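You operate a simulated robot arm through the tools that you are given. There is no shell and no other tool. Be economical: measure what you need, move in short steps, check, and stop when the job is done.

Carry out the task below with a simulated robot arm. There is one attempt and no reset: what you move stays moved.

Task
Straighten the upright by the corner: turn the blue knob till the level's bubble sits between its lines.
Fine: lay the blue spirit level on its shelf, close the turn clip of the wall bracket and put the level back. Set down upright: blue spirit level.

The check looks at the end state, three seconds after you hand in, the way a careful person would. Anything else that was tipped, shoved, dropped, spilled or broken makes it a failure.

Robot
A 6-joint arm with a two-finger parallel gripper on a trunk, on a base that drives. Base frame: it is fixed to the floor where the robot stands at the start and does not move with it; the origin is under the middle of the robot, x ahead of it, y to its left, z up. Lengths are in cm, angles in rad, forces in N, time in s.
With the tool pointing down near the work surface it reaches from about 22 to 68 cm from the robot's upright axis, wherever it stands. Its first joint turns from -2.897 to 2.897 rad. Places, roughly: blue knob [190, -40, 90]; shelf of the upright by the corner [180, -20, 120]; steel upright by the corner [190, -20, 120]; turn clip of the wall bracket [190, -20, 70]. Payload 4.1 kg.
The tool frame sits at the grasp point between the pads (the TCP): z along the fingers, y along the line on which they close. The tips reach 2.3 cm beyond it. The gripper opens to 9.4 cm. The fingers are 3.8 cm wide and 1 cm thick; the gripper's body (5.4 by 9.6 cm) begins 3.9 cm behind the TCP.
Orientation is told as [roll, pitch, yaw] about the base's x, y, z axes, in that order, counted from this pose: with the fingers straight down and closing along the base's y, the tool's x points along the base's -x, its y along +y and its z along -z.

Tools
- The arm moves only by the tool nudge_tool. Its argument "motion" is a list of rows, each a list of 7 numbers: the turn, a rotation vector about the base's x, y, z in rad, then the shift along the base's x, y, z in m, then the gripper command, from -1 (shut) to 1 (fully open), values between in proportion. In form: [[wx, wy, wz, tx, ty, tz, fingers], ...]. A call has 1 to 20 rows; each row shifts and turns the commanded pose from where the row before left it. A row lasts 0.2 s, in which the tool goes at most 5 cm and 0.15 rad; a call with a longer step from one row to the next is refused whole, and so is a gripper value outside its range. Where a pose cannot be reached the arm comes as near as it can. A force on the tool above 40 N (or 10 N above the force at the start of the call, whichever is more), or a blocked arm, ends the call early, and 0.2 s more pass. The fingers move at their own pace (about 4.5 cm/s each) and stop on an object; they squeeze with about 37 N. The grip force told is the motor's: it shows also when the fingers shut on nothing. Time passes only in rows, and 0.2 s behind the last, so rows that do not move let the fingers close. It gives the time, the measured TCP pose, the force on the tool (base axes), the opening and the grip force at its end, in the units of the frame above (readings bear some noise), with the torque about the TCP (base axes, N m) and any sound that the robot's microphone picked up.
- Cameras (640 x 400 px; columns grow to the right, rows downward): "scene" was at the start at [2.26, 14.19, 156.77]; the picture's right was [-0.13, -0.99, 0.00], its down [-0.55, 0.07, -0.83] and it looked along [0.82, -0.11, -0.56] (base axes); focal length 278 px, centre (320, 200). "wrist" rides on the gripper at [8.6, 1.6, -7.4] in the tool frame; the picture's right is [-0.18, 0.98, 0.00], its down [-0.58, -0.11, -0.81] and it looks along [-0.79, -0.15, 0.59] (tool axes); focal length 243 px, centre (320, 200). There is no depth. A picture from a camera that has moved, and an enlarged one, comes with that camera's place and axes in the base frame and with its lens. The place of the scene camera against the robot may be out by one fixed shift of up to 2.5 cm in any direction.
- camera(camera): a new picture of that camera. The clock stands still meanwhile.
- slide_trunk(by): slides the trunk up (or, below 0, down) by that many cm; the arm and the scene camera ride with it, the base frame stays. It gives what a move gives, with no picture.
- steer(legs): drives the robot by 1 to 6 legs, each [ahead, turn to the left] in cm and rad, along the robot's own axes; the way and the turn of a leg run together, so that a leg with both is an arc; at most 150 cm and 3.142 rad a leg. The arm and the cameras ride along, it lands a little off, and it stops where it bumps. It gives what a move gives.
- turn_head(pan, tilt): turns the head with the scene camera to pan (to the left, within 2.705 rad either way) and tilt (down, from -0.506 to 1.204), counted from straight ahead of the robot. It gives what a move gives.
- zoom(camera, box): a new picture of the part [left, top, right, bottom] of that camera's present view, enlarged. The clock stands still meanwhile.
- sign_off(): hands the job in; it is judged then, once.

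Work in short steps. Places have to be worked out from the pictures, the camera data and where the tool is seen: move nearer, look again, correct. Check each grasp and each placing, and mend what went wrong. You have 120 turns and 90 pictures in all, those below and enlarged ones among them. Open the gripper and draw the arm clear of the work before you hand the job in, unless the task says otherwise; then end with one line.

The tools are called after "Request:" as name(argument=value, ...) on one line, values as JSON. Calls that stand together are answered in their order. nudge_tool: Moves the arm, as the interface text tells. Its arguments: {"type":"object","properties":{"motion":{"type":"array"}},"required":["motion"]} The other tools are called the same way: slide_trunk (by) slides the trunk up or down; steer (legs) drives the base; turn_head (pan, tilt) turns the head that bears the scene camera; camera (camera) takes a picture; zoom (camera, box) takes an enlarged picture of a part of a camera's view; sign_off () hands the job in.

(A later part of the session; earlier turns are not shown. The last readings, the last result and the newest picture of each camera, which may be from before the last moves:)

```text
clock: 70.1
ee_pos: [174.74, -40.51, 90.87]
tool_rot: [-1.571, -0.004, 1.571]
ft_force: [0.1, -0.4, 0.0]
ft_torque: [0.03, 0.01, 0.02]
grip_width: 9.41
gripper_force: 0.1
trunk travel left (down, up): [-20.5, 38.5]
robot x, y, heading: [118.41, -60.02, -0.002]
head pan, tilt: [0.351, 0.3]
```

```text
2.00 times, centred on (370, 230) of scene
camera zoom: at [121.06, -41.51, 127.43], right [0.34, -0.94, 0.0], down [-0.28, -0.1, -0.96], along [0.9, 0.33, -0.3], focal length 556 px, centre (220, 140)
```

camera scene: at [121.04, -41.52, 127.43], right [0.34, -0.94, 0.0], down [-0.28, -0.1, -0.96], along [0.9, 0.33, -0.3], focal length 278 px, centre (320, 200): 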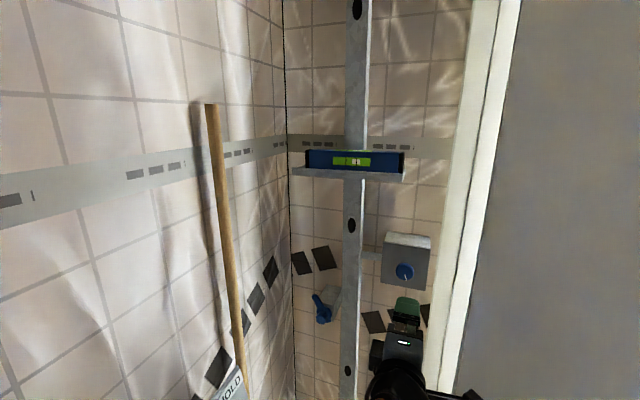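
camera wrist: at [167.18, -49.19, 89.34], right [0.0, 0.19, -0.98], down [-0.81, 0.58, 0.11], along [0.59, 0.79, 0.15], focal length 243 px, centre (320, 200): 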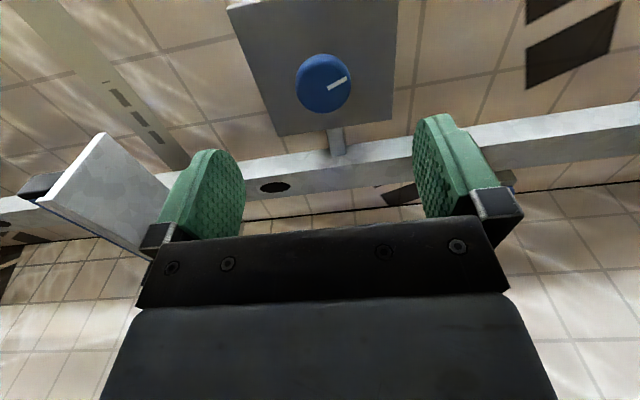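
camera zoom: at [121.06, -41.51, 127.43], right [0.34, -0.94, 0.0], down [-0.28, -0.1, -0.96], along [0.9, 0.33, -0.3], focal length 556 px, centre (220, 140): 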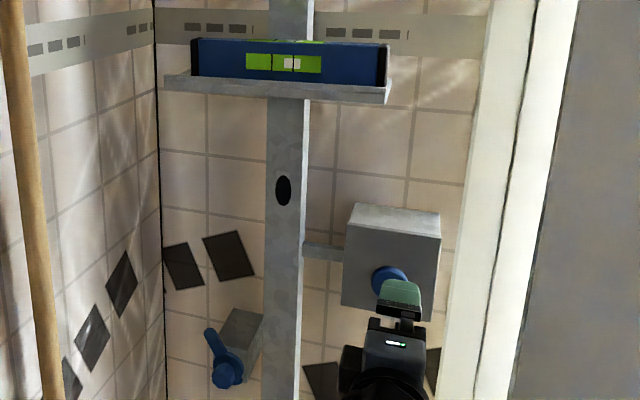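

Triangulation puts the knob face at ≈(185,−39.6,90.7). Shift y by +0.9 and advance to x≈180, then recheck.

Request:
nudge_tool(motion=[[0, 0, 0, 0.01, 0.005, 0, 1], [0, 0, 0, 0.02, 0.004, 0, 1], [0, 0, 0, 0.02, 0, 0, 1], [0, 0, 0, 0, 0, 0, 1]])

Request:
camera(camera="wrist")

Request:
zoom(camera="scene", box=[340, 210, 460, 330])

```text
clock: 71.1
ee_pos: [179.76, -39.48, 90.87]
tool_rot: [-1.572, -0.001, 1.571]
ft_force: [-0.4, -0.6, -0.4]
ft_torque: [-0.01, 0.0, -0.01]
grip_width: 9.39
gripper_force: 0.0
trunk travel left (down, up): [-20.5, 38.5]
robot x, y, heading: [118.56, -60.12, -0.002]
head pan, tilt: [0.351, 0.3]
```

```text
53 pictures are left
camera wrist: at [172.25, -48.28, 89.2], right [0.0, 0.19, -0.98], down [-0.81, 0.58, 0.11], along [0.59, 0.79, 0.15], focal length 243 px, centre (320, 200)
```

wrist: 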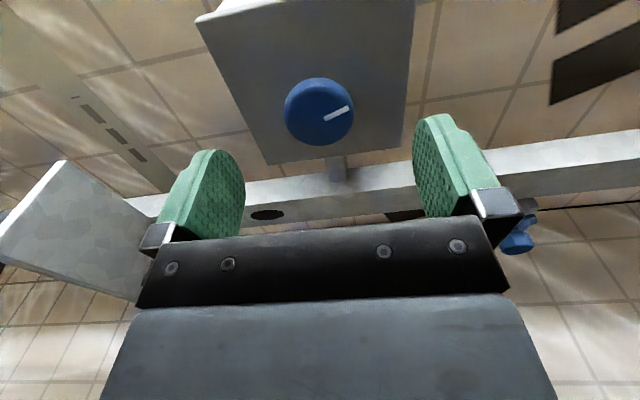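

```text
3.33 times, centred on (400, 270) of scene
camera zoom: at [121.07, -41.51, 127.43], right [0.34, -0.94, 0.0], down [-0.28, -0.1, -0.96], along [0.9, 0.33, -0.3], focal length 927 px, centre (53, -33)
```

zoom: 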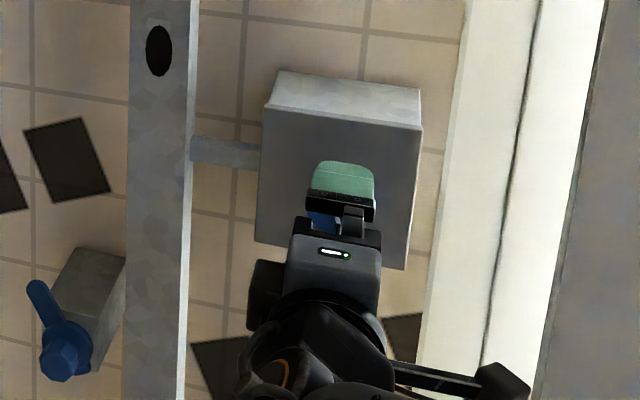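

Knob face at (185.5,−39.5,90.9). Advance 4.6 cm gently so the tips overlap the knob by ~1.2 cm, then close.

Request:
nudge_tool(motion=[[0, 0, 0, 0.02, 0, 0, 1], [0, 0, 0, 0.015, 0, 0, 1], [0, 0, 0, 0.011, 0, 0, 1], [0, 0, 0, 0, 0, 0, 1]])

Request:
camera(camera="wrist")

```text
clock: 72.1
ee_pos: [184.31, -39.75, 90.8]
tool_rot: [-1.57, 0.0, 1.572]
ft_force: [-0.6, -0.5, 0.2]
ft_torque: [0.0, 0.01, -0.03]
grip_width: 9.44
gripper_force: 0.1
trunk travel left (down, up): [-20.5, 38.5]
robot x, y, heading: [118.38, -60.03, -0.003]
head pan, tilt: [0.351, 0.3]
```

```text
51 pictures are left
camera wrist: at [176.72, -48.41, 89.18], right [0.0, 0.19, -0.98], down [-0.81, 0.58, 0.11], along [0.59, 0.79, 0.15], focal length 243 px, centre (320, 200)
```

wrist: 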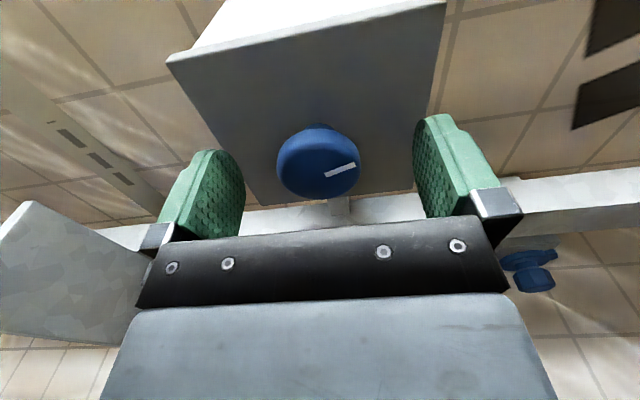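

Knob centred between the fingers. Close.

Request:
nudge_tool(motion=[[0, 0, 0, 0, 0, 0, -0.1], [0, 0, 0, 0, 0, 0, -0.1], [0, 0, 0, 0, 0, 0, -1], [0, 0, 0, 0, 0, 0, -1], [0, 0, 0, 0, 0, 0, -1], [0, 0, 0, 0, 0, 0, -1]])

Request:
zoom(camera="scene", box=[280, 130, 460, 330])

```text
clock: 73.5
ee_pos: [184.24, -39.78, 91.01]
tool_rot: [-1.574, -0.005, 1.571]
ft_force: [6.3, 1.4, 10.5]
ft_torque: [0.02, -0.22, 0.11]
grip_width: 4.36
gripper_force: 44.7
trunk travel left (down, up): [-20.5, 38.5]
robot x, y, heading: [118.71, -59.89, -0.002]
head pan, tilt: [0.351, 0.3]
```

```text
2.00 times, centred on (370, 230) of scene
camera zoom: at [121.04, -41.51, 127.44], right [0.34, -0.94, 0.0], down [-0.28, -0.1, -0.96], along [0.9, 0.33, -0.3], focal length 556 px, centre (220, 140)
```

zoom: 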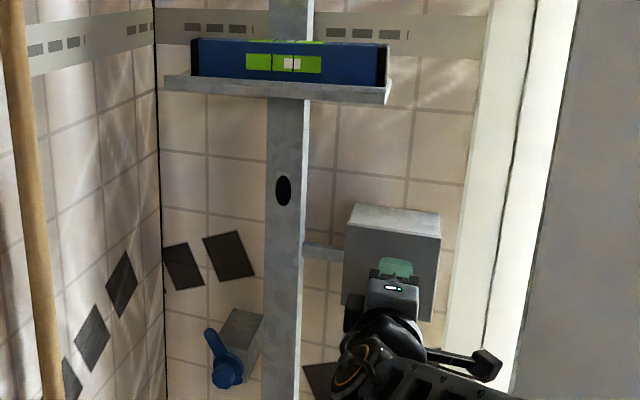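

Knob held (4.4 cm). Try 0.3 rad clockwise (as seen) and read the bubble.

Request:
zoom(camera="scene", box=[330, 145, 390, 180])

Request:
nudge_tool(motion=[[0.1, 0, 0, 0, 0, 0.001, -1], [0.1, 0, 0, 0, 0, 0, -1], [0.1, 0, 0, 0, 0, 0, -1], [0, 0, 0, 0, 0, 0, -1]])

Request:
zoom(camera="scene", box=[330, 145, 390, 180])

```text
10.67 times, centred on (360, 162) of scene
camera zoom: at [121.04, -41.51, 127.44], right [0.34, -0.94, 0.0], down [-0.28, -0.1, -0.96], along [0.9, 0.33, -0.3], focal length 2967 px, centre (-107, 600)
```

zoom: 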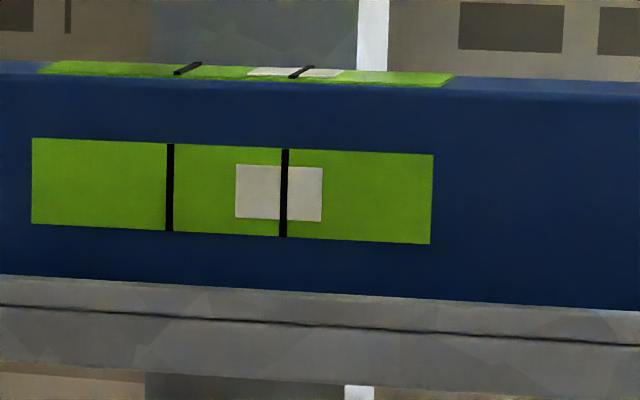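

```text
clock: 74.5
ee_pos: [184.1, -39.76, 90.86]
tool_rot: [-1.567, -0.304, 1.569]
ft_force: [-5.1, -5.4, -3.5]
ft_torque: [0.03, -0.05, 0.15]
grip_width: 4.36
gripper_force: 44.9
trunk travel left (down, up): [-20.5, 38.5]
robot x, y, heading: [118.66, -60.12, -0.003]
head pan, tilt: [0.351, 0.3]
```

```text
10.67 times, centred on (360, 162) of scene
camera zoom: at [121.03, -41.56, 127.43], right [0.34, -0.94, 0.0], down [-0.28, -0.1, -0.96], along [0.9, 0.33, -0.3], focal length 2967 px, centre (-107, 600)
```

zoom: 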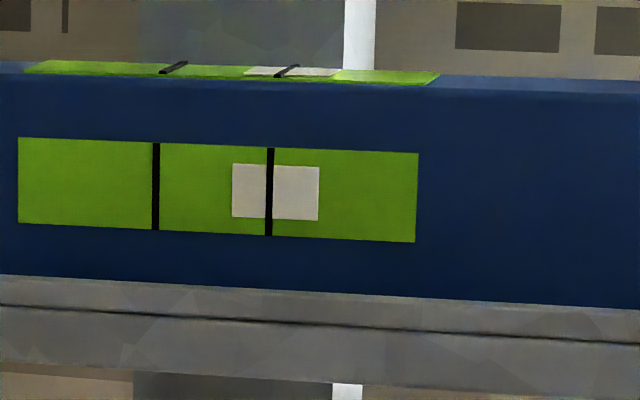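

Clockwise worsened it (offset +52 → +62 px per 0.3 rad). So about −1.85 rad is needed; turn −1.2 first.

Request:
nudge_tool(motion=[[-0.1, 0, 0, 0, 0, 0, -1], [-0.1, 0, 0, 0, 0, 0, -1], [-0.1, 0, 0, 0, 0, 0, -1], [-0.1, 0, 0, 0, 0, 0, -1], [-0.1, 0, 0, 0, 0, 0, -1], [-0.1, 0, 0, 0, 0, 0, -1], [-0.1, 0, 0, 0, 0, 0, -1], [-0.1, 0, 0, 0, 0, 0, -1], [-0.1, 0, 0, 0, 0, 0, -1], [-0.1, 0, 0, 0, 0, 0, -1], [-0.1, 0, 0, 0, 0, 0, -1], [-0.1, 0, 0, 0, 0, 0, -1], [0, 0, 0, 0, 0, 0, -1]])

Request:
zoom(camera="scene", box=[330, 145, 390, 180])

```text
clock: 77.3
ee_pos: [184.19, -39.56, 91.43]
tool_rot: [-1.582, 0.897, 1.563]
ft_force: [13.3, 5.3, 27.3]
ft_torque: [0.1, -0.11, 0.4]
grip_width: 4.36
gripper_force: 44.6
trunk travel left (down, up): [-20.5, 38.5]
robot x, y, heading: [119.09, -60.42, -0.003]
head pan, tilt: [0.351, 0.3]
```

```text
10.67 times, centred on (360, 162) of scene
camera zoom: at [120.97, -41.54, 127.46], right [0.34, -0.94, 0.0], down [-0.28, -0.1, -0.96], along [0.9, 0.33, -0.29], focal length 2967 px, centre (-107, 600)
```

zoom: 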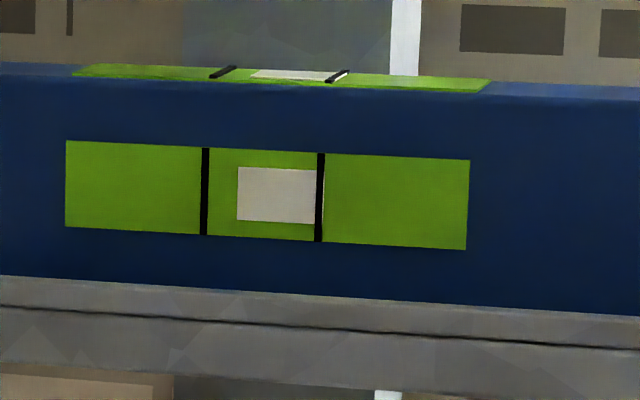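

Offset now ~+19 px; need about −0.53 rad more. Also relieve the upward load by shifting up 3 mm.

Request:
nudge_tool(motion=[[0, 0, 0, 0.001, 0, 0.003, -1], [-0.1, 0, 0, 0, 0, 0, -1], [-0.1, 0, 0, 0, 0, 0, -1], [-0.1, 0, 0, 0, 0, 0, -1], [-0.1, 0, 0, 0, 0, 0, -1], [-0.12, 0, 0, 0, 0, 0, -1], [0, 0, 0, 0, 0, 0, -1]])

Request:
zoom(camera="scene", box=[330, 145, 390, 180])

```text
clock: 78.9
ee_pos: [184.18, -39.28, 91.51]
tool_rot: [-1.6, 1.421, 1.546]
ft_force: [-6.0, 24.0, 23.4]
ft_torque: [0.11, 0.28, 0.76]
grip_width: 4.31
gripper_force: 44.9
trunk travel left (down, up): [-20.5, 38.5]
robot x, y, heading: [118.79, -60.45, 0.001]
head pan, tilt: [0.351, 0.3]
```

```text
10.67 times, centred on (360, 162) of scene
camera zoom: at [120.75, -41.31, 127.41], right [0.34, -0.94, 0.0], down [-0.28, -0.1, -0.96], along [0.9, 0.33, -0.29], focal length 2967 px, centre (-107, 600)
```

zoom: 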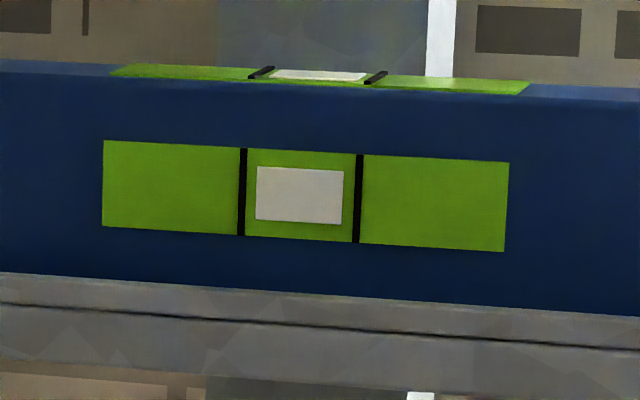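

Bubble sits centred between the lines. Release the knob and withdraw, then recheck.

Request:
nudge_tool(motion=[[0, 0, 0, 0, 0.002, 0.002, -1], [0, 0, 0, 0, 0, 0, 0.2], [0, 0, 0, 0, 0, 0, 0.5], [0, 0, 0, 0, 0, 0, 0.5], [0, 0, 0, -0.02, 0, 0, 0.5], [0, 0, 0, -0.04, 0, 0, 0.5], [0, 0, 0, -0.05, 0, 0, 0.5], [0, 0, 0, -0.05, 0, 0, 0.5]])

Request:
camera(camera="wrist")

Request:
zoom(camera="scene", box=[290, 140, 390, 340])

Request:
zoom(camera="scene", box=[330, 145, 390, 180])

```text
clock: 80.7
ee_pos: [168.32, -39.49, 91.59]
tool_rot: [-1.568, 1.416, 1.57]
ft_force: [0.1, 0.0, -0.1]
ft_torque: [-0.02, -0.02, -0.03]
grip_width: 7.05
gripper_force: 0.1
trunk travel left (down, up): [-20.5, 38.5]
robot x, y, heading: [118.86, -60.47, -0.005]
head pan, tilt: [0.351, 0.3]
```

```text
45 pictures are left
camera wrist: at [160.81, -42.42, 99.83], right [0.0, -0.94, -0.33], down [-0.81, 0.2, -0.56], along [0.59, 0.27, -0.76], focal length 243 px, centre (320, 200)
```

wrist: 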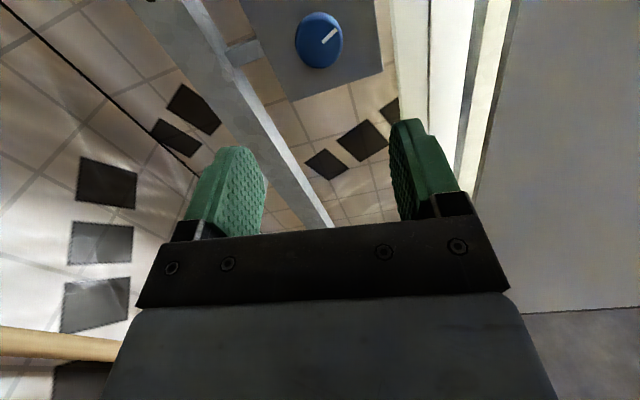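

```text
2.00 times, centred on (340, 240) of scene
camera zoom: at [121.1, -41.49, 127.43], right [0.34, -0.94, 0.0], down [-0.28, -0.1, -0.96], along [0.9, 0.33, -0.3], focal length 556 px, centre (280, 120)
```

zoom: 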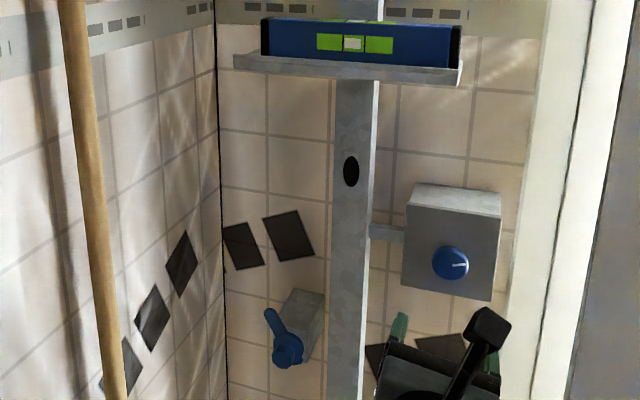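

```text
10.67 times, centred on (360, 162) of scene
camera zoom: at [121.1, -41.49, 127.43], right [0.34, -0.94, 0.0], down [-0.28, -0.1, -0.96], along [0.9, 0.33, -0.3], focal length 2967 px, centre (-107, 600)
```

zoom: 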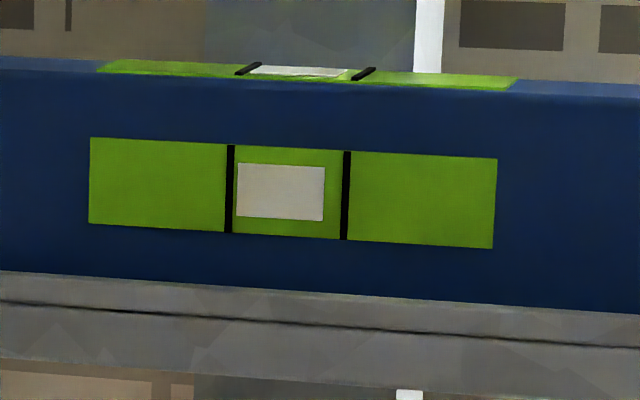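

Now slightly left of centre (−8 px of ±14 allowed). Check that it is not just swaying.

Request:
nudge_tool(motion=[[0, 0, 0, 0, 0, 0, 0.5], [0, 0, 0, 0, 0, 0, 0.5], [0, 0, 0, 0, 0, 0, 0.5], [0, 0, 0, 0, 0, 0, 0.5], [0, 0, 0, 0, 0, 0, 0.5]])

Request:
zoom(camera="scene", box=[330, 145, 390, 180])

Request:
zoom(camera="scene", box=[300, 265, 360, 340])

```text
clock: 81.9
ee_pos: [168.46, -39.5, 91.56]
tool_rot: [-1.57, 1.416, 1.57]
ft_force: [-0.2, -0.1, -1.0]
ft_torque: [0.04, 0.0, 0.0]
grip_width: 7.06
gripper_force: 0.0
trunk travel left (down, up): [-20.5, 38.5]
robot x, y, heading: [119.0, -59.93, 0.002]
head pan, tilt: [0.351, 0.3]
```

```text
10.67 times, centred on (360, 162) of scene
camera zoom: at [121.06, -41.51, 127.43], right [0.34, -0.94, 0.0], down [-0.28, -0.1, -0.96], along [0.9, 0.33, -0.3], focal length 2967 px, centre (-107, 600)
```

zoom: 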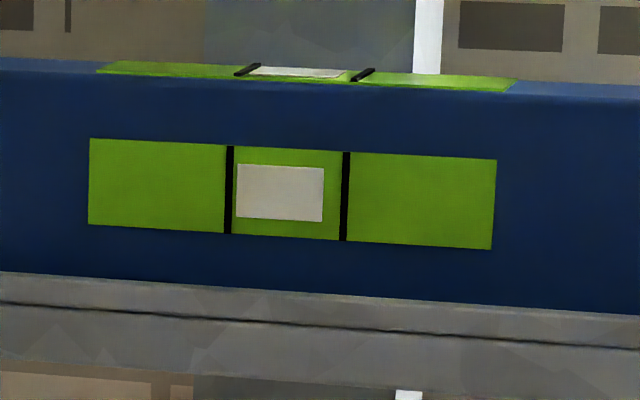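

```text
5.33 times, centred on (330, 302) of scene
camera zoom: at [121.06, -41.51, 127.43], right [0.34, -0.94, 0.0], down [-0.28, -0.1, -0.96], along [0.9, 0.33, -0.3], focal length 1484 px, centre (267, -347)
```

zoom: 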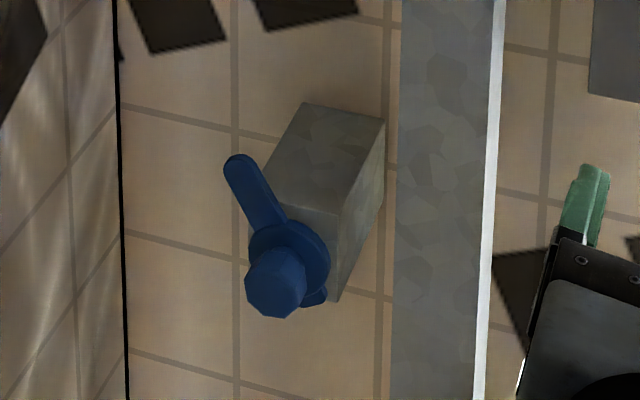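

Stable at −8 px. I'll regrip, better centred (y −39.15, z 91.5), and turn +0.25 rad.

Request:
nudge_tool(motion=[[0, 0, 0, 0.05, 0.003, 0, 0.5], [0, 0, 0, 0.05, 0, 0, 0.5], [0, 0, 0, 0.04, 0, 0, 0.5], [0, 0, 0, 0.018, 0, 0, 0.5], [0, 0, 0, 0, 0, 0, 0.2], [0, 0, 0, 0, 0, 0, -1], [0, 0, 0, 0, 0, 0, -1], [0, 0, 0, 0, 0, 0, -1], [0, 0, 0, 0, 0, 0, -1]])

Request:
zoom(camera="scene", box=[330, 145, 390, 180])

```text
clock: 83.9
ee_pos: [184.15, -39.31, 91.53]
tool_rot: [-1.569, 1.418, 1.571]
ft_force: [4.8, 0.3, 0.1]
ft_torque: [0.0, -0.07, -0.02]
grip_width: 4.33
gripper_force: 45.1
trunk travel left (down, up): [-20.5, 38.5]
robot x, y, heading: [119.21, -60.24, -0.003]
head pan, tilt: [0.351, 0.3]
```

```text
10.67 times, centred on (360, 162) of scene
camera zoom: at [121.11, -41.51, 127.43], right [0.34, -0.94, 0.0], down [-0.28, -0.1, -0.96], along [0.9, 0.33, -0.3], focal length 2967 px, centre (-107, 600)
```

zoom: 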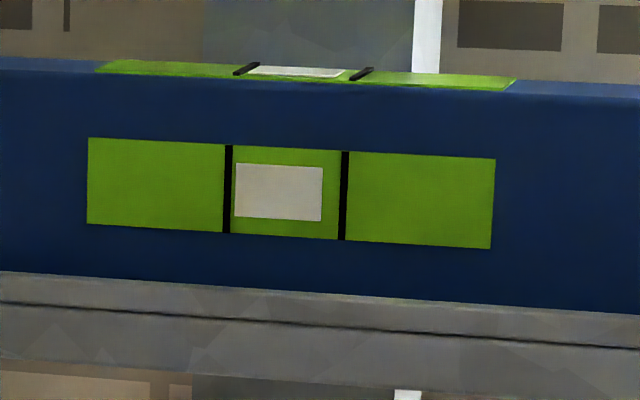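

No load now. Turn +0.2 rad and wait for settling.

Request:
nudge_tool(motion=[[0.1, 0, 0, 0, 0, 0, -1], [0.1, 0, 0, 0, 0, 0, -1], [0, 0, 0, 0, 0, 0, -1], [0, 0, 0, 0, 0, 0, -1], [0, 0, 0, 0, 0, 0, -1], [0, 0, 0, 0, 0, 0, -1], [0, 0, 0, 0, 0, 0, -1], [0, 0, 0, 0, 0, 0, -1]])

Request:
zoom(camera="scene", box=[330, 145, 390, 180])

```text
clock: 85.7
ee_pos: [184.28, -39.42, 91.54]
tool_rot: [-1.567, 1.216, 1.57]
ft_force: [8.6, -17.4, -3.1]
ft_torque: [-0.12, -0.58, -0.69]
grip_width: 4.31
gripper_force: 45.1
trunk travel left (down, up): [-20.5, 38.5]
robot x, y, heading: [118.72, -60.13, -0.002]
head pan, tilt: [0.351, 0.3]
```

```text
10.67 times, centred on (360, 162) of scene
camera zoom: at [121.2, -41.69, 127.45], right [0.34, -0.94, 0.0], down [-0.28, -0.1, -0.96], along [0.9, 0.33, -0.3], focal length 2967 px, centre (-107, 600)
```

zoom: 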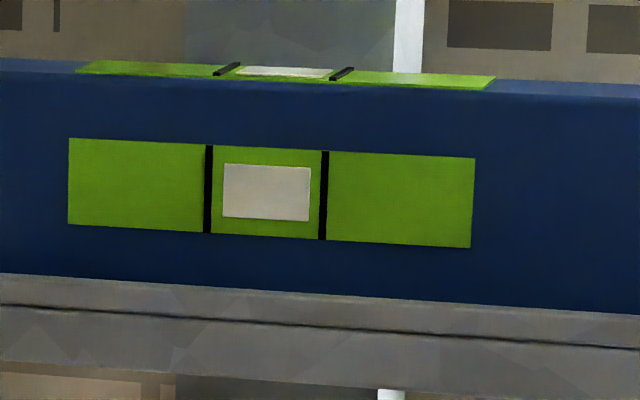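

Centred. Release, relieving the side load first, and recheck.

Request:
nudge_tool(motion=[[0, 0, 0, 0, -0.001, 0, -1], [0, 0, 0, 0, 0, 0, 0.2], [0, 0, 0, 0, 0, 0, 0.5], [0, 0, 0, 0, 0, 0, 0.5], [0, 0, 0, -0.02, 0, 0, 0.5], [0, 0, 0, -0.04, 0, 0, 0.5], [0, 0, 0, -0.05, 0, 0, 0.5], [0, 0, 0, -0.05, 0, 0, 0.5], [0, 0, 0, 0, 0, 0, 0.5]])

Request:
zoom(camera="scene", box=[330, 145, 390, 180])

```text
clock: 87.7
ee_pos: [168.03, -39.44, 91.57]
tool_rot: [-1.57, 1.216, 1.571]
ft_force: [-0.4, 1.0, 0.5]
ft_torque: [-0.02, 0.03, 0.03]
grip_width: 7.05
gripper_force: 0.0
trunk travel left (down, up): [-20.5, 38.5]
robot x, y, heading: [119.0, -60.0, -0.001]
head pan, tilt: [0.351, 0.3]
```

```text
10.67 times, centred on (360, 162) of scene
camera zoom: at [121.05, -41.52, 127.43], right [0.34, -0.94, 0.0], down [-0.28, -0.1, -0.96], along [0.9, 0.33, -0.3], focal length 2967 px, centre (-107, 600)
```

zoom: 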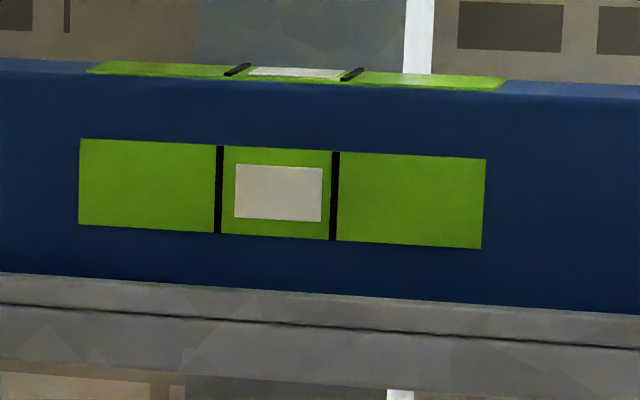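

Bubble is centred after release. Now the clip at ≈(182,−19,74). Lower the trunk, bring the tool partway left (broom handle stands at about (164,−8), so keep right of it), and look.

Request:
slide_trunk(by=-16)

Request:
nudge_tool(motion=[[-0.1, 0, 0, -0.01, 0.035, 0, 0.5], [-0.1, 0, 0, -0.01, 0.035, 0, 0.5], [-0.1, 0, 0, 0, 0.035, 0, 0.5], [0, 0, 0, 0, 0.035, 0, 0.5], [0, 0, 0, 0, 0.035, 0, 0.5], [0, 0, 0, 0, 0, 0, 0.5]])

Request:
camera(camera="wrist")

Request:
camera(camera="scene")

```text
clock: 89.6
ee_pos: [168.08, -39.29, 75.57]
tool_rot: [-1.571, 1.218, 1.57]
ft_force: [-1.1, -0.3, 0.3]
ft_torque: [-0.01, 0.03, 0.01]
grip_width: 7.08
gripper_force: 0.0
trunk travel left (down, up): [-4.5, 54.5]
robot x, y, heading: [118.68, -59.7, -0.003]
head pan, tilt: [0.351, 0.3]
```

```text
clock: 91.0
ee_pos: [166.14, -21.55, 75.35]
tool_rot: [-1.569, 1.519, 1.569]
ft_force: [0.5, -0.2, -0.6]
ft_torque: [-0.03, -0.02, -0.02]
grip_width: 7.06
gripper_force: 0.0
trunk travel left (down, up): [-4.5, 54.5]
robot x, y, heading: [118.85, -60.13, -0.001]
head pan, tilt: [0.351, 0.3]
```

```text
37 pictures are left
camera wrist: at [158.65, -23.67, 83.95], right [0.0, -0.97, -0.24], down [-0.81, 0.14, -0.57], along [0.59, 0.19, -0.78], focal length 243 px, centre (320, 200)
```

wrist: 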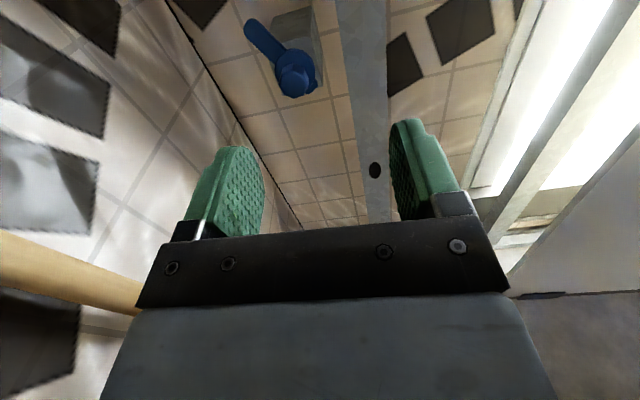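

```text
36 pictures are left
camera scene: at [121.06, -41.52, 111.43], right [0.34, -0.94, 0.0], down [-0.28, -0.1, -0.96], along [0.9, 0.33, -0.3], focal length 278 px, centre (320, 200)
```

scene: 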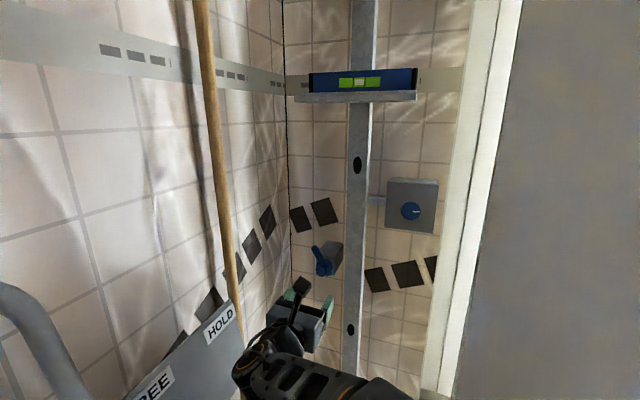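

Zoom on the HOLD/FREE sign and on the clip to learn which position is closed.

Request:
zoom(camera="scene", box=[100, 280, 260, 400])

Request:
zoom(camera="wrist", box=[200, 0, 400, 125])

```text
3.33 times, centred on (180, 340) of scene
camera zoom: at [121.06, -41.52, 111.43], right [0.34, -0.94, 0.0], down [-0.28, -0.1, -0.96], along [0.9, 0.33, -0.3], focal length 927 px, centre (787, -267)
```

zoom: 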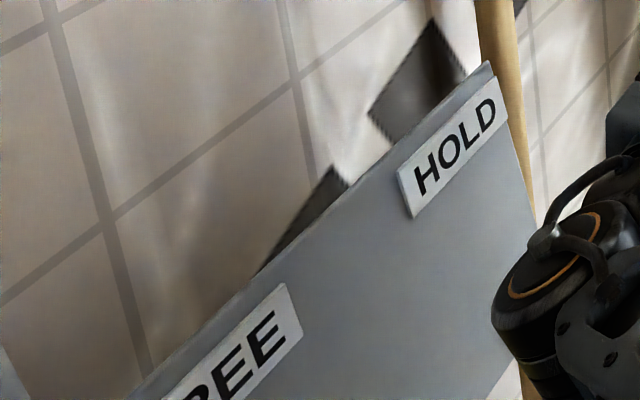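

```text
3.20 times, centred on (300, 62) of wrist
camera zoom: at [158.65, -23.67, 83.95], right [0.0, -0.97, -0.24], down [-0.81, 0.14, -0.57], along [0.59, 0.19, -0.78], focal length 776 px, centre (384, 640)
```

zoom: 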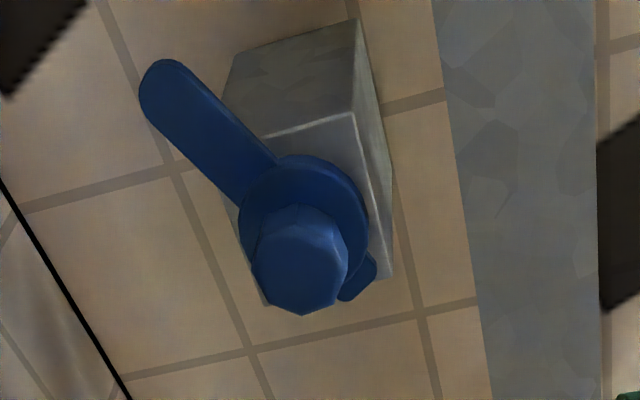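

The clip has a boss with a lever (now up-left); closing should swing it right over the upright. Boss face ≈(183,−18.1,72). Approach to x=176 and re-look.

Request:
nudge_tool(motion=[[0, 0, 0, 0.02, 0.012, -0.01, 0.5], [0, 0, 0, 0.03, 0.012, -0.01, 0.5], [0, 0, 0, 0.03, 0.008, -0.01, 0.5], [0, 0, 0, 0.02, 0, 0, 0.5], [0, 0, 0, 0, 0, 0, 0.5]])

Request:
camera(camera="wrist")

Request:
zoom(camera="scene", box=[270, 220, 390, 340])

```text
clock: 92.2
ee_pos: [175.98, -18.42, 72.63]
tool_rot: [-1.573, 1.519, 1.569]
ft_force: [-0.2, 0.2, -1.2]
ft_torque: [0.01, -0.03, 0.0]
grip_width: 7.05
gripper_force: 0.1
trunk travel left (down, up): [-4.5, 54.5]
robot x, y, heading: [118.74, -59.85, -0.003]
head pan, tilt: [0.351, 0.3]
```

```text
33 pictures are left
camera wrist: at [168.5, -20.47, 81.03], right [0.0, -0.97, -0.24], down [-0.81, 0.14, -0.57], along [0.59, 0.19, -0.78], focal length 243 px, centre (320, 200)
```

wrist: 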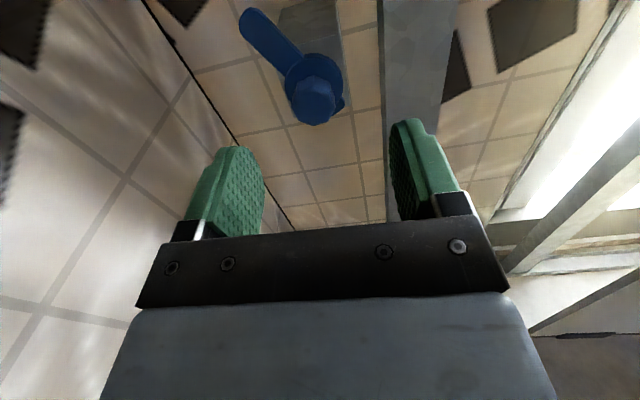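

```text
3.33 times, centred on (330, 280) of scene
camera zoom: at [121.06, -41.51, 111.43], right [0.34, -0.94, 0.0], down [-0.28, -0.1, -0.96], along [0.9, 0.33, -0.3], focal length 927 px, centre (287, -67)
```

zoom: 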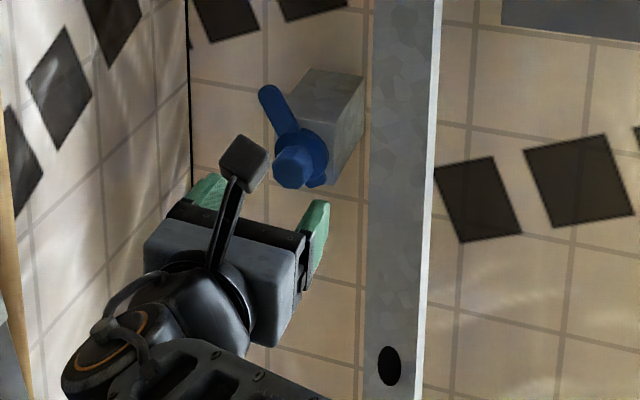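

Boss face triangulates to (185.1,−17.5,71.0). Advance to TCP x=184 in two stages.

Request:
nudge_tool(motion=[[0, 0, 0, 0.02, 0.005, -0.01, 0.5], [0, 0, 0, 0.02, 0.004, -0.006, 0.5], [0, 0, 0, 0.01, 0, 0, 0.5], [0, 0, 0, 0, 0, 0, 0.5]])

Request:
camera(camera="wrist")

```text
clock: 93.2
ee_pos: [180.89, -17.64, 70.91]
tool_rot: [-1.57, 1.516, 1.572]
ft_force: [0.1, -0.2, -0.6]
ft_torque: [0.0, -0.01, 0.0]
grip_width: 7.05
gripper_force: 0.1
trunk travel left (down, up): [-4.5, 54.5]
robot x, y, heading: [118.76, -59.91, -0.001]
head pan, tilt: [0.351, 0.3]
```

```text
31 pictures are left
camera wrist: at [173.41, -19.72, 79.36], right [0.0, -0.97, -0.24], down [-0.81, 0.14, -0.57], along [0.59, 0.19, -0.78], focal length 243 px, centre (320, 200)
```

wrist: 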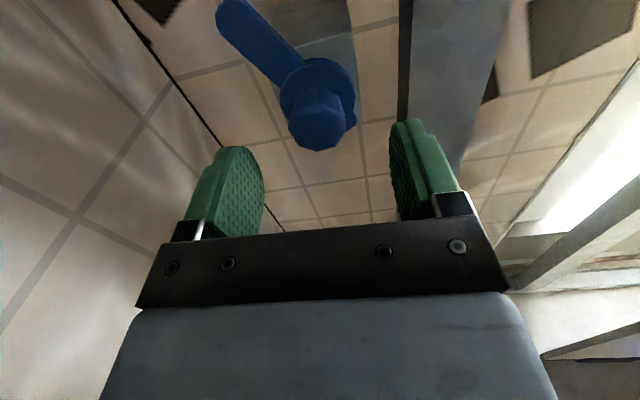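

Face ≈(184,−17.7,71.5). Narrow the opening to ~5.5, advance 2.4 cm, look.

Request:
nudge_tool(motion=[[0, 0, 0, 0.0, 0, 0.005, 0.2], [0, 0, 0, 0.012, 0, 0, 0.2], [0, 0, 0, 0.012, 0, 0, 0.2], [0, 0, 0, 0, 0, 0, 0.2]])

Request:
camera(camera="wrist")

```text
clock: 94.2
ee_pos: [183.33, -17.78, 71.33]
tool_rot: [-1.57, 1.52, 1.568]
ft_force: [0.3, 0.0, 0.5]
ft_torque: [-0.01, 0.0, 0.0]
grip_width: 5.62
gripper_force: 0.1
trunk travel left (down, up): [-4.5, 54.5]
robot x, y, heading: [119.01, -60.2, -0.001]
head pan, tilt: [0.351, 0.3]
```

```text
30 pictures are left
camera wrist: at [175.86, -19.82, 79.86], right [0.0, -0.97, -0.24], down [-0.81, 0.14, -0.57], along [0.59, 0.19, -0.78], focal length 243 px, centre (320, 200)
```

wrist: 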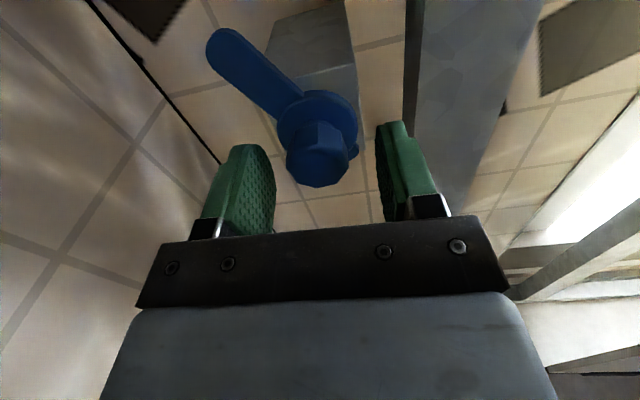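

Aligned with the boss. Advance 5 mm more and close.

Request:
nudge_tool(motion=[[0, 0, 0, 0.005, 0.001, 0.001, 0.2], [0, 0, 0, 0, 0, 0, -0.3], [0, 0, 0, 0, 0, 0, -1], [0, 0, 0, 0, 0, 0, -1], [0, 0, 0, 0, 0, 0, -1], [0, 0, 0, 0, 0, 0, -1]])

Request:
camera(camera="wrist")

```text
clock: 95.6
ee_pos: [183.82, -17.6, 71.41]
tool_rot: [-1.566, 1.519, 1.578]
ft_force: [4.3, 7.7, 1.5]
ft_torque: [0.2, 0.41, 0.25]
grip_width: 3.05
gripper_force: 44.9
trunk travel left (down, up): [-4.5, 54.5]
robot x, y, heading: [118.77, -59.82, -0.005]
head pan, tilt: [0.351, 0.3]
```

```text
29 pictures are left
camera wrist: at [176.37, -19.64, 79.98], right [0.0, -0.97, -0.24], down [-0.81, 0.14, -0.57], along [0.59, 0.19, -0.78], focal length 243 px, centre (320, 200)
```

wrist: 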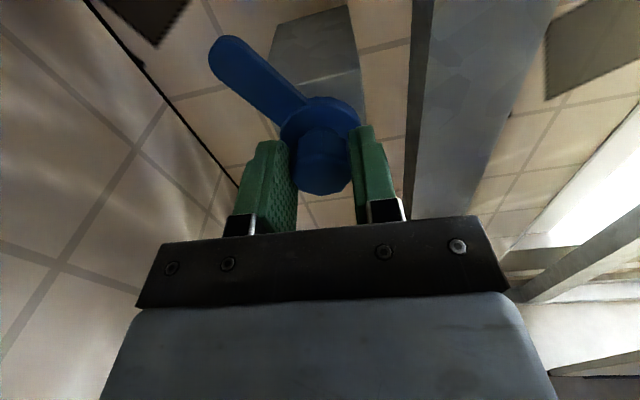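

Boss held. Turn clockwise (+x) 0.5 rad and watch torque.

Request:
nudge_tool(motion=[[0.1, 0, 0, 0, 0, 0, -1], [0.1, 0, 0, 0, 0, 0, -1], [0.1, 0, 0, 0, 0, 0, -1], [0.1, 0, 0, 0, 0, 0, -1], [0.1, 0, 0, 0, 0, 0, -1], [0, 0, 0, 0, 0, 0, -1]])

Request:
zoom(camera="scene", box=[270, 220, 390, 340])

```text
clock: 97.0
ee_pos: [183.89, -17.73, 71.25]
tool_rot: [-1.565, 1.017, 1.571]
ft_force: [-27.1, -18.4, -16.8]
ft_torque: [-0.06, 0.33, 0.02]
grip_width: 3.04
gripper_force: 45.6
trunk travel left (down, up): [-4.5, 54.5]
robot x, y, heading: [118.75, -59.8, -0.003]
head pan, tilt: [0.351, 0.3]
```

```text
3.33 times, centred on (330, 280) of scene
camera zoom: at [120.98, -41.55, 111.42], right [0.34, -0.94, 0.0], down [-0.28, -0.1, -0.96], along [0.9, 0.33, -0.3], focal length 927 px, centre (287, -67)
```

zoom: 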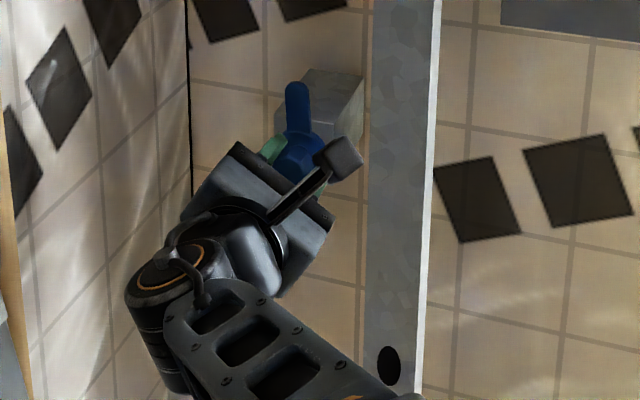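

The lever moved to vertical. Ease the side load with a small shift and continue clockwise.

Request:
nudge_tool(motion=[[0, 0, 0, -0.002, -0.002, -0.002, -1], [0.1, 0, 0, 0, 0, 0, -1], [0.1, 0, 0, 0, 0, 0, -1], [0.1, 0, 0, 0, 0, 0, -1], [0.1, 0, 0, 0, 0, 0, -1], [0.1, 0, 0, 0, 0, 0, -1], [0.1, 0, 0, 0, 0, 0, -1], [0, 0, 0, 0, 0, 0, -1]])

Request:
zoom(camera="scene", box=[270, 220, 390, 340])

```text
clock: 98.8
ee_pos: [183.83, -17.78, 71.15]
tool_rot: [-1.569, 0.416, 1.569]
ft_force: [17.9, 2.1, -5.0]
ft_torque: [0.0, 0.15, 0.93]
grip_width: 3.04
gripper_force: 45.0
trunk travel left (down, up): [-4.5, 54.5]
robot x, y, heading: [118.61, -60.16, 0.0]
head pan, tilt: [0.351, 0.3]
```

```text
3.33 times, centred on (330, 280) of scene
camera zoom: at [121.24, -41.47, 111.41], right [0.34, -0.94, 0.0], down [-0.28, -0.1, -0.95], along [0.9, 0.33, -0.3], focal length 927 px, centre (287, -67)
```

zoom: 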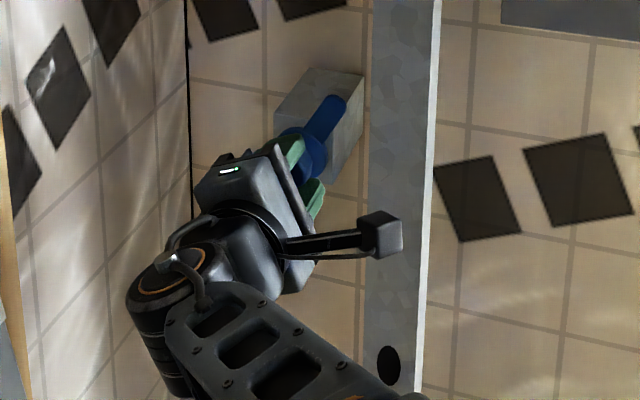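

Continue turning; the lever is about 30° past vertical.

Request:
nudge_tool(motion=[[0.1, 0, 0, 0.001, 0, 0, -1], [0.1, 0, 0, 0, 0, 0, -1], [0.1, 0, 0, 0, 0, 0, -1], [0.1, 0, 0, 0, 0, 0, -1], [0.1, 0, 0, 0, 0, 0, -1], [0.1, 0, 0, 0, 0, 0, -1], [0, 0, 0, 0, 0, 0, -1]])

Request:
zoom(camera="scene", box=[270, 220, 390, 340])

```text
clock: 100.3
ee_pos: [183.9, -17.94, 70.96]
tool_rot: [-1.563, -0.182, 1.57]
ft_force: [-0.7, -2.8, -4.2]
ft_torque: [-0.01, -0.67, 0.43]
grip_width: 3.04
gripper_force: 44.6
trunk travel left (down, up): [-4.5, 54.5]
robot x, y, heading: [118.41, -60.38, -0.003]
head pan, tilt: [0.351, 0.3]
stopped in row 7: the force on the tool passed its limit (the readings are from after the stop); the commanded pose is now the measured one
```

```text
3.33 times, centred on (330, 280) of scene
camera zoom: at [121.07, -41.52, 111.47], right [0.34, -0.94, 0.0], down [-0.28, -0.1, -0.96], along [0.9, 0.33, -0.3], focal length 927 px, centre (287, -67)
```

zoom: 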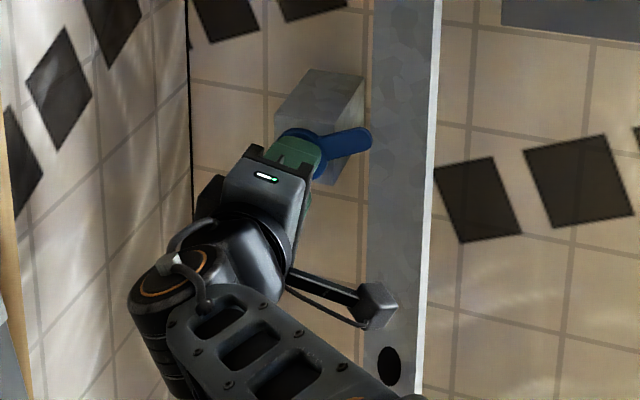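

Lever lies nearly horizontal over the upright's edge. Continue another bit, checking for an end stop.

Request:
nudge_tool(motion=[[0.08, 0, 0, 0, 0, 0, -1], [0.08, 0, 0, 0, 0, 0, -1], [0.08, 0, 0, 0, 0, 0, -1], [0.08, 0, 0, 0, 0, 0, -1], [0, 0, 0, 0, 0, 0, -1]])

Request:
zoom(camera="scene", box=[270, 220, 390, 340])

```text
clock: 101.5
ee_pos: [183.96, -17.86, 70.9]
tool_rot: [-1.565, -0.5, 1.567]
ft_force: [-8.0, -6.9, -10.7]
ft_torque: [0.03, -0.17, -0.47]
grip_width: 3.05
gripper_force: 45.1
trunk travel left (down, up): [-4.5, 54.5]
robot x, y, heading: [119.04, -60.58, 0.001]
head pan, tilt: [0.351, 0.3]
```

```text
3.33 times, centred on (330, 280) of scene
camera zoom: at [121.07, -41.52, 111.42], right [0.34, -0.94, 0.0], down [-0.28, -0.1, -0.96], along [0.9, 0.33, -0.3], focal length 927 px, centre (287, -67)
```

zoom: 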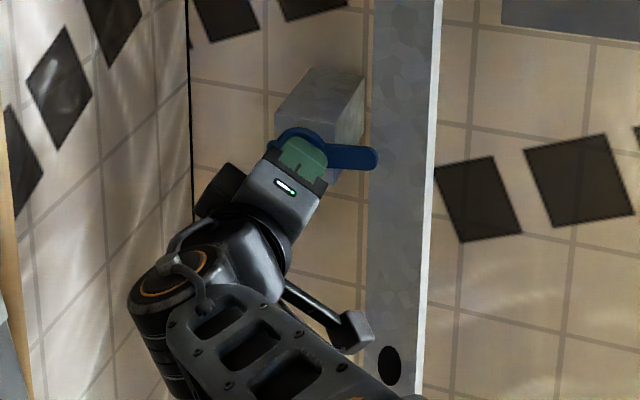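

The lever is about horizontal across the upright. Probe +0.1 rad to feel for an end stop.

Request:
nudge_tool(motion=[[0.05, 0, 0, 0, 0, 0, -1], [0.05, 0, 0, 0, 0, 0, -1], [0, 0, 0, 0, 0, 0, -1], [0, 0, 0, 0, 0, 0, -1]])

Request:
zoom(camera="scene", box=[290, 240, 350, 300])

```text
clock: 102.5
ee_pos: [183.95, -17.85, 70.8]
tool_rot: [-1.562, -0.6, 1.567]
ft_force: [-21.1, -9.8, -20.4]
ft_torque: [0.0, 0.13, -0.81]
grip_width: 3.05
gripper_force: 45.1
trunk travel left (down, up): [-4.5, 54.5]
robot x, y, heading: [118.64, -59.95, -0.007]
head pan, tilt: [0.351, 0.3]
```

```text
6.67 times, centred on (320, 270) of scene
camera zoom: at [121.04, -41.51, 111.41], right [0.34, -0.94, 0.0], down [-0.28, -0.1, -0.96], along [0.9, 0.33, -0.3], focal length 1854 px, centre (320, -267)
```

zoom: 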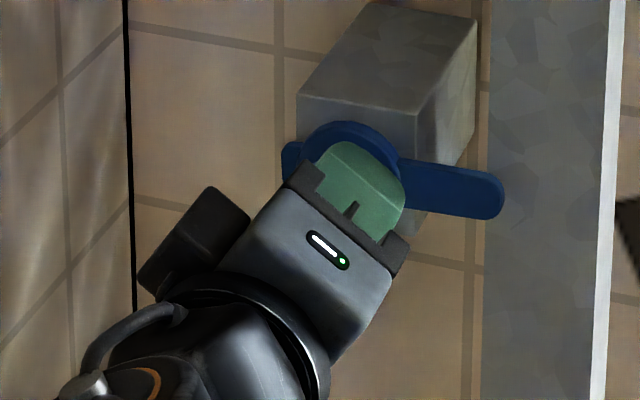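

The lever barely moved in the last bit – it is at its stop, horizontal over the upright. Release and back out.

Request:
nudge_tool(motion=[[0, 0, 0, -0.002, -0.001, -0.002, -1], [0, 0, 0, 0, 0, 0, -0.1], [0, 0, 0, 0, 0, 0, 0.1], [0, 0, 0, 0, 0, 0, 0.1], [0, 0, 0, -0.02, 0, 0, 0.1], [0, 0, 0, -0.03, 0, 0, 0.1], [0, 0, 0, -0.04, 0, 0, 0.1], [0, 0, 0, -0.04, -0.02, 0, 0.1], [0, 0, 0, -0.03, -0.03, 0, 0.1]])

Request:
zoom(camera="scene", box=[270, 220, 390, 340])

Request:
zoom(camera="scene", box=[330, 65, 390, 100])

```text
clock: 104.5
ee_pos: [167.63, -22.82, 70.48]
tool_rot: [-1.566, -0.602, 1.57]
ft_force: [0.4, -0.2, -0.2]
ft_torque: [0.03, -0.02, -0.01]
grip_width: 5.2
gripper_force: 0.1
trunk travel left (down, up): [-4.5, 54.5]
robot x, y, heading: [118.45, -60.0, -0.004]
head pan, tilt: [0.351, 0.3]
```

```text
3.33 times, centred on (330, 280) of scene
camera zoom: at [121.07, -41.52, 111.42], right [0.34, -0.94, 0.0], down [-0.28, -0.1, -0.96], along [0.9, 0.33, -0.3], focal length 927 px, centre (287, -67)
```

zoom: 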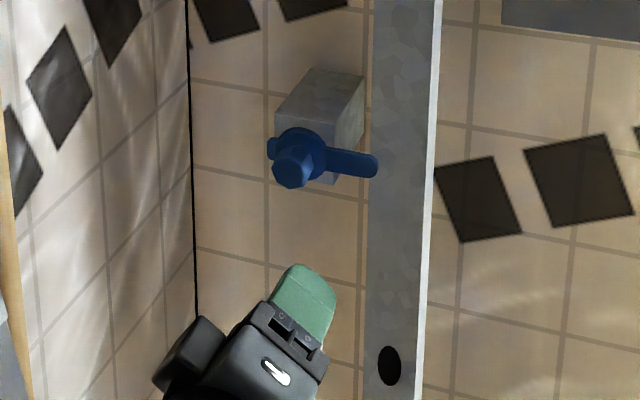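

```text
10.67 times, centred on (360, 82) of scene
camera zoom: at [121.07, -41.52, 111.42], right [0.34, -0.94, 0.0], down [-0.28, -0.1, -0.96], along [0.9, 0.33, -0.3], focal length 2967 px, centre (-107, 1453)
```

zoom: 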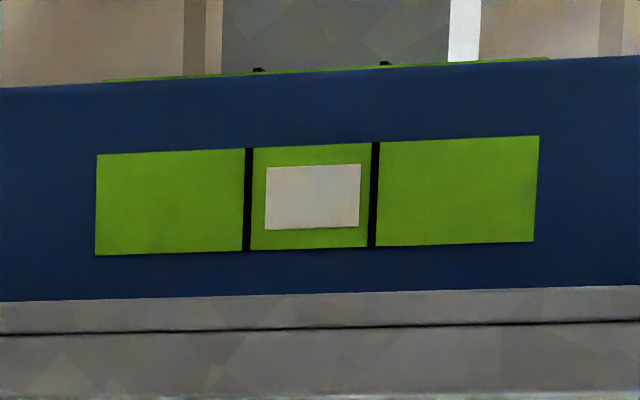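

Clip closed, bubble still centred. Now draw back, return the tool to pointing down, raise the trunk.

Request:
nudge_tool(motion=[[-0.1, 0, 0, -0.02, -0.03, 0, 1], [-0.1, 0, 0, -0.01, -0.03, 0, 1], [-0.1, 0, 0, 0, -0.03, 0, 1], [-0.1, 0, 0, 0, -0.03, 0, 1], [-0.1, 0, 0, 0, -0.03, 0, 1], [-0.1, 0, 0, 0, -0.03, 0, 1]])

Request:
nudge_tool(motion=[[0, 0.1428, 0, -0.013, 0, 0, 1], [0, 0.1428, 0, -0.013, 0, 0, 1], [0, 0.1428, 0, -0.013, 0, 0, 1], [0, 0.1428, 0, -0.013, 0, 0, 1], [0, 0.1428, 0, -0.013, 0, 0, 1], [0, 0.1428, 0, -0.013, 0, 0, 1], [0, 0.1428, 0, -0.013, 0, 0, 1], [0, 0.1428, 0, -0.013, 0, 0, 1], [0, 0.1428, 0, -0.01, 0, 0, 1], [0, 0.1428, 0, 0, 0, 0, 1], [0, 0.1428, 0, 0, 0, 0, 1], [0, 0, 0, 0, 0, 0, 1]])

Request:
slide_trunk(by=54)

Request:
steer(legs=[[11.5, 0]])

```text
clock: 105.9
ee_pos: [164.61, -41.0, 70.65]
tool_rot: [-1.566, 0.0, 1.57]
ft_force: [0.4, 0.1, -0.3]
ft_torque: [-0.03, 0.01, -0.05]
grip_width: 9.39
gripper_force: 0.1
trunk travel left (down, up): [-4.5, 54.5]
robot x, y, heading: [118.68, -59.98, -0.007]
head pan, tilt: [0.351, 0.3]
```

```text
clock: 108.5
ee_pos: [153.28, -41.04, 70.88]
tool_rot: [0.007, 0.001, 1.571]
ft_force: [-0.6, 0.5, -0.2]
ft_torque: [-0.01, 0.01, 0.01]
grip_width: 9.42
gripper_force: 0.1
trunk travel left (down, up): [-4.5, 54.5]
robot x, y, heading: [118.61, -59.79, -0.002]
head pan, tilt: [0.351, 0.3]
```

```text
refused: 54 is not a number from -40 to 40
```

```text
clock: 109.8
ee_pos: [164.9, -41.02, 70.7]
tool_rot: [0.006, 0.002, 1.571]
ft_force: [-0.6, 1.1, -0.2]
ft_torque: [0.0, 0.01, -0.01]
grip_width: 9.39
gripper_force: 0.1
trunk travel left (down, up): [-4.5, 54.5]
robot x, y, heading: [130.33, -60.29, -0.004]
head pan, tilt: [0.351, 0.3]
```

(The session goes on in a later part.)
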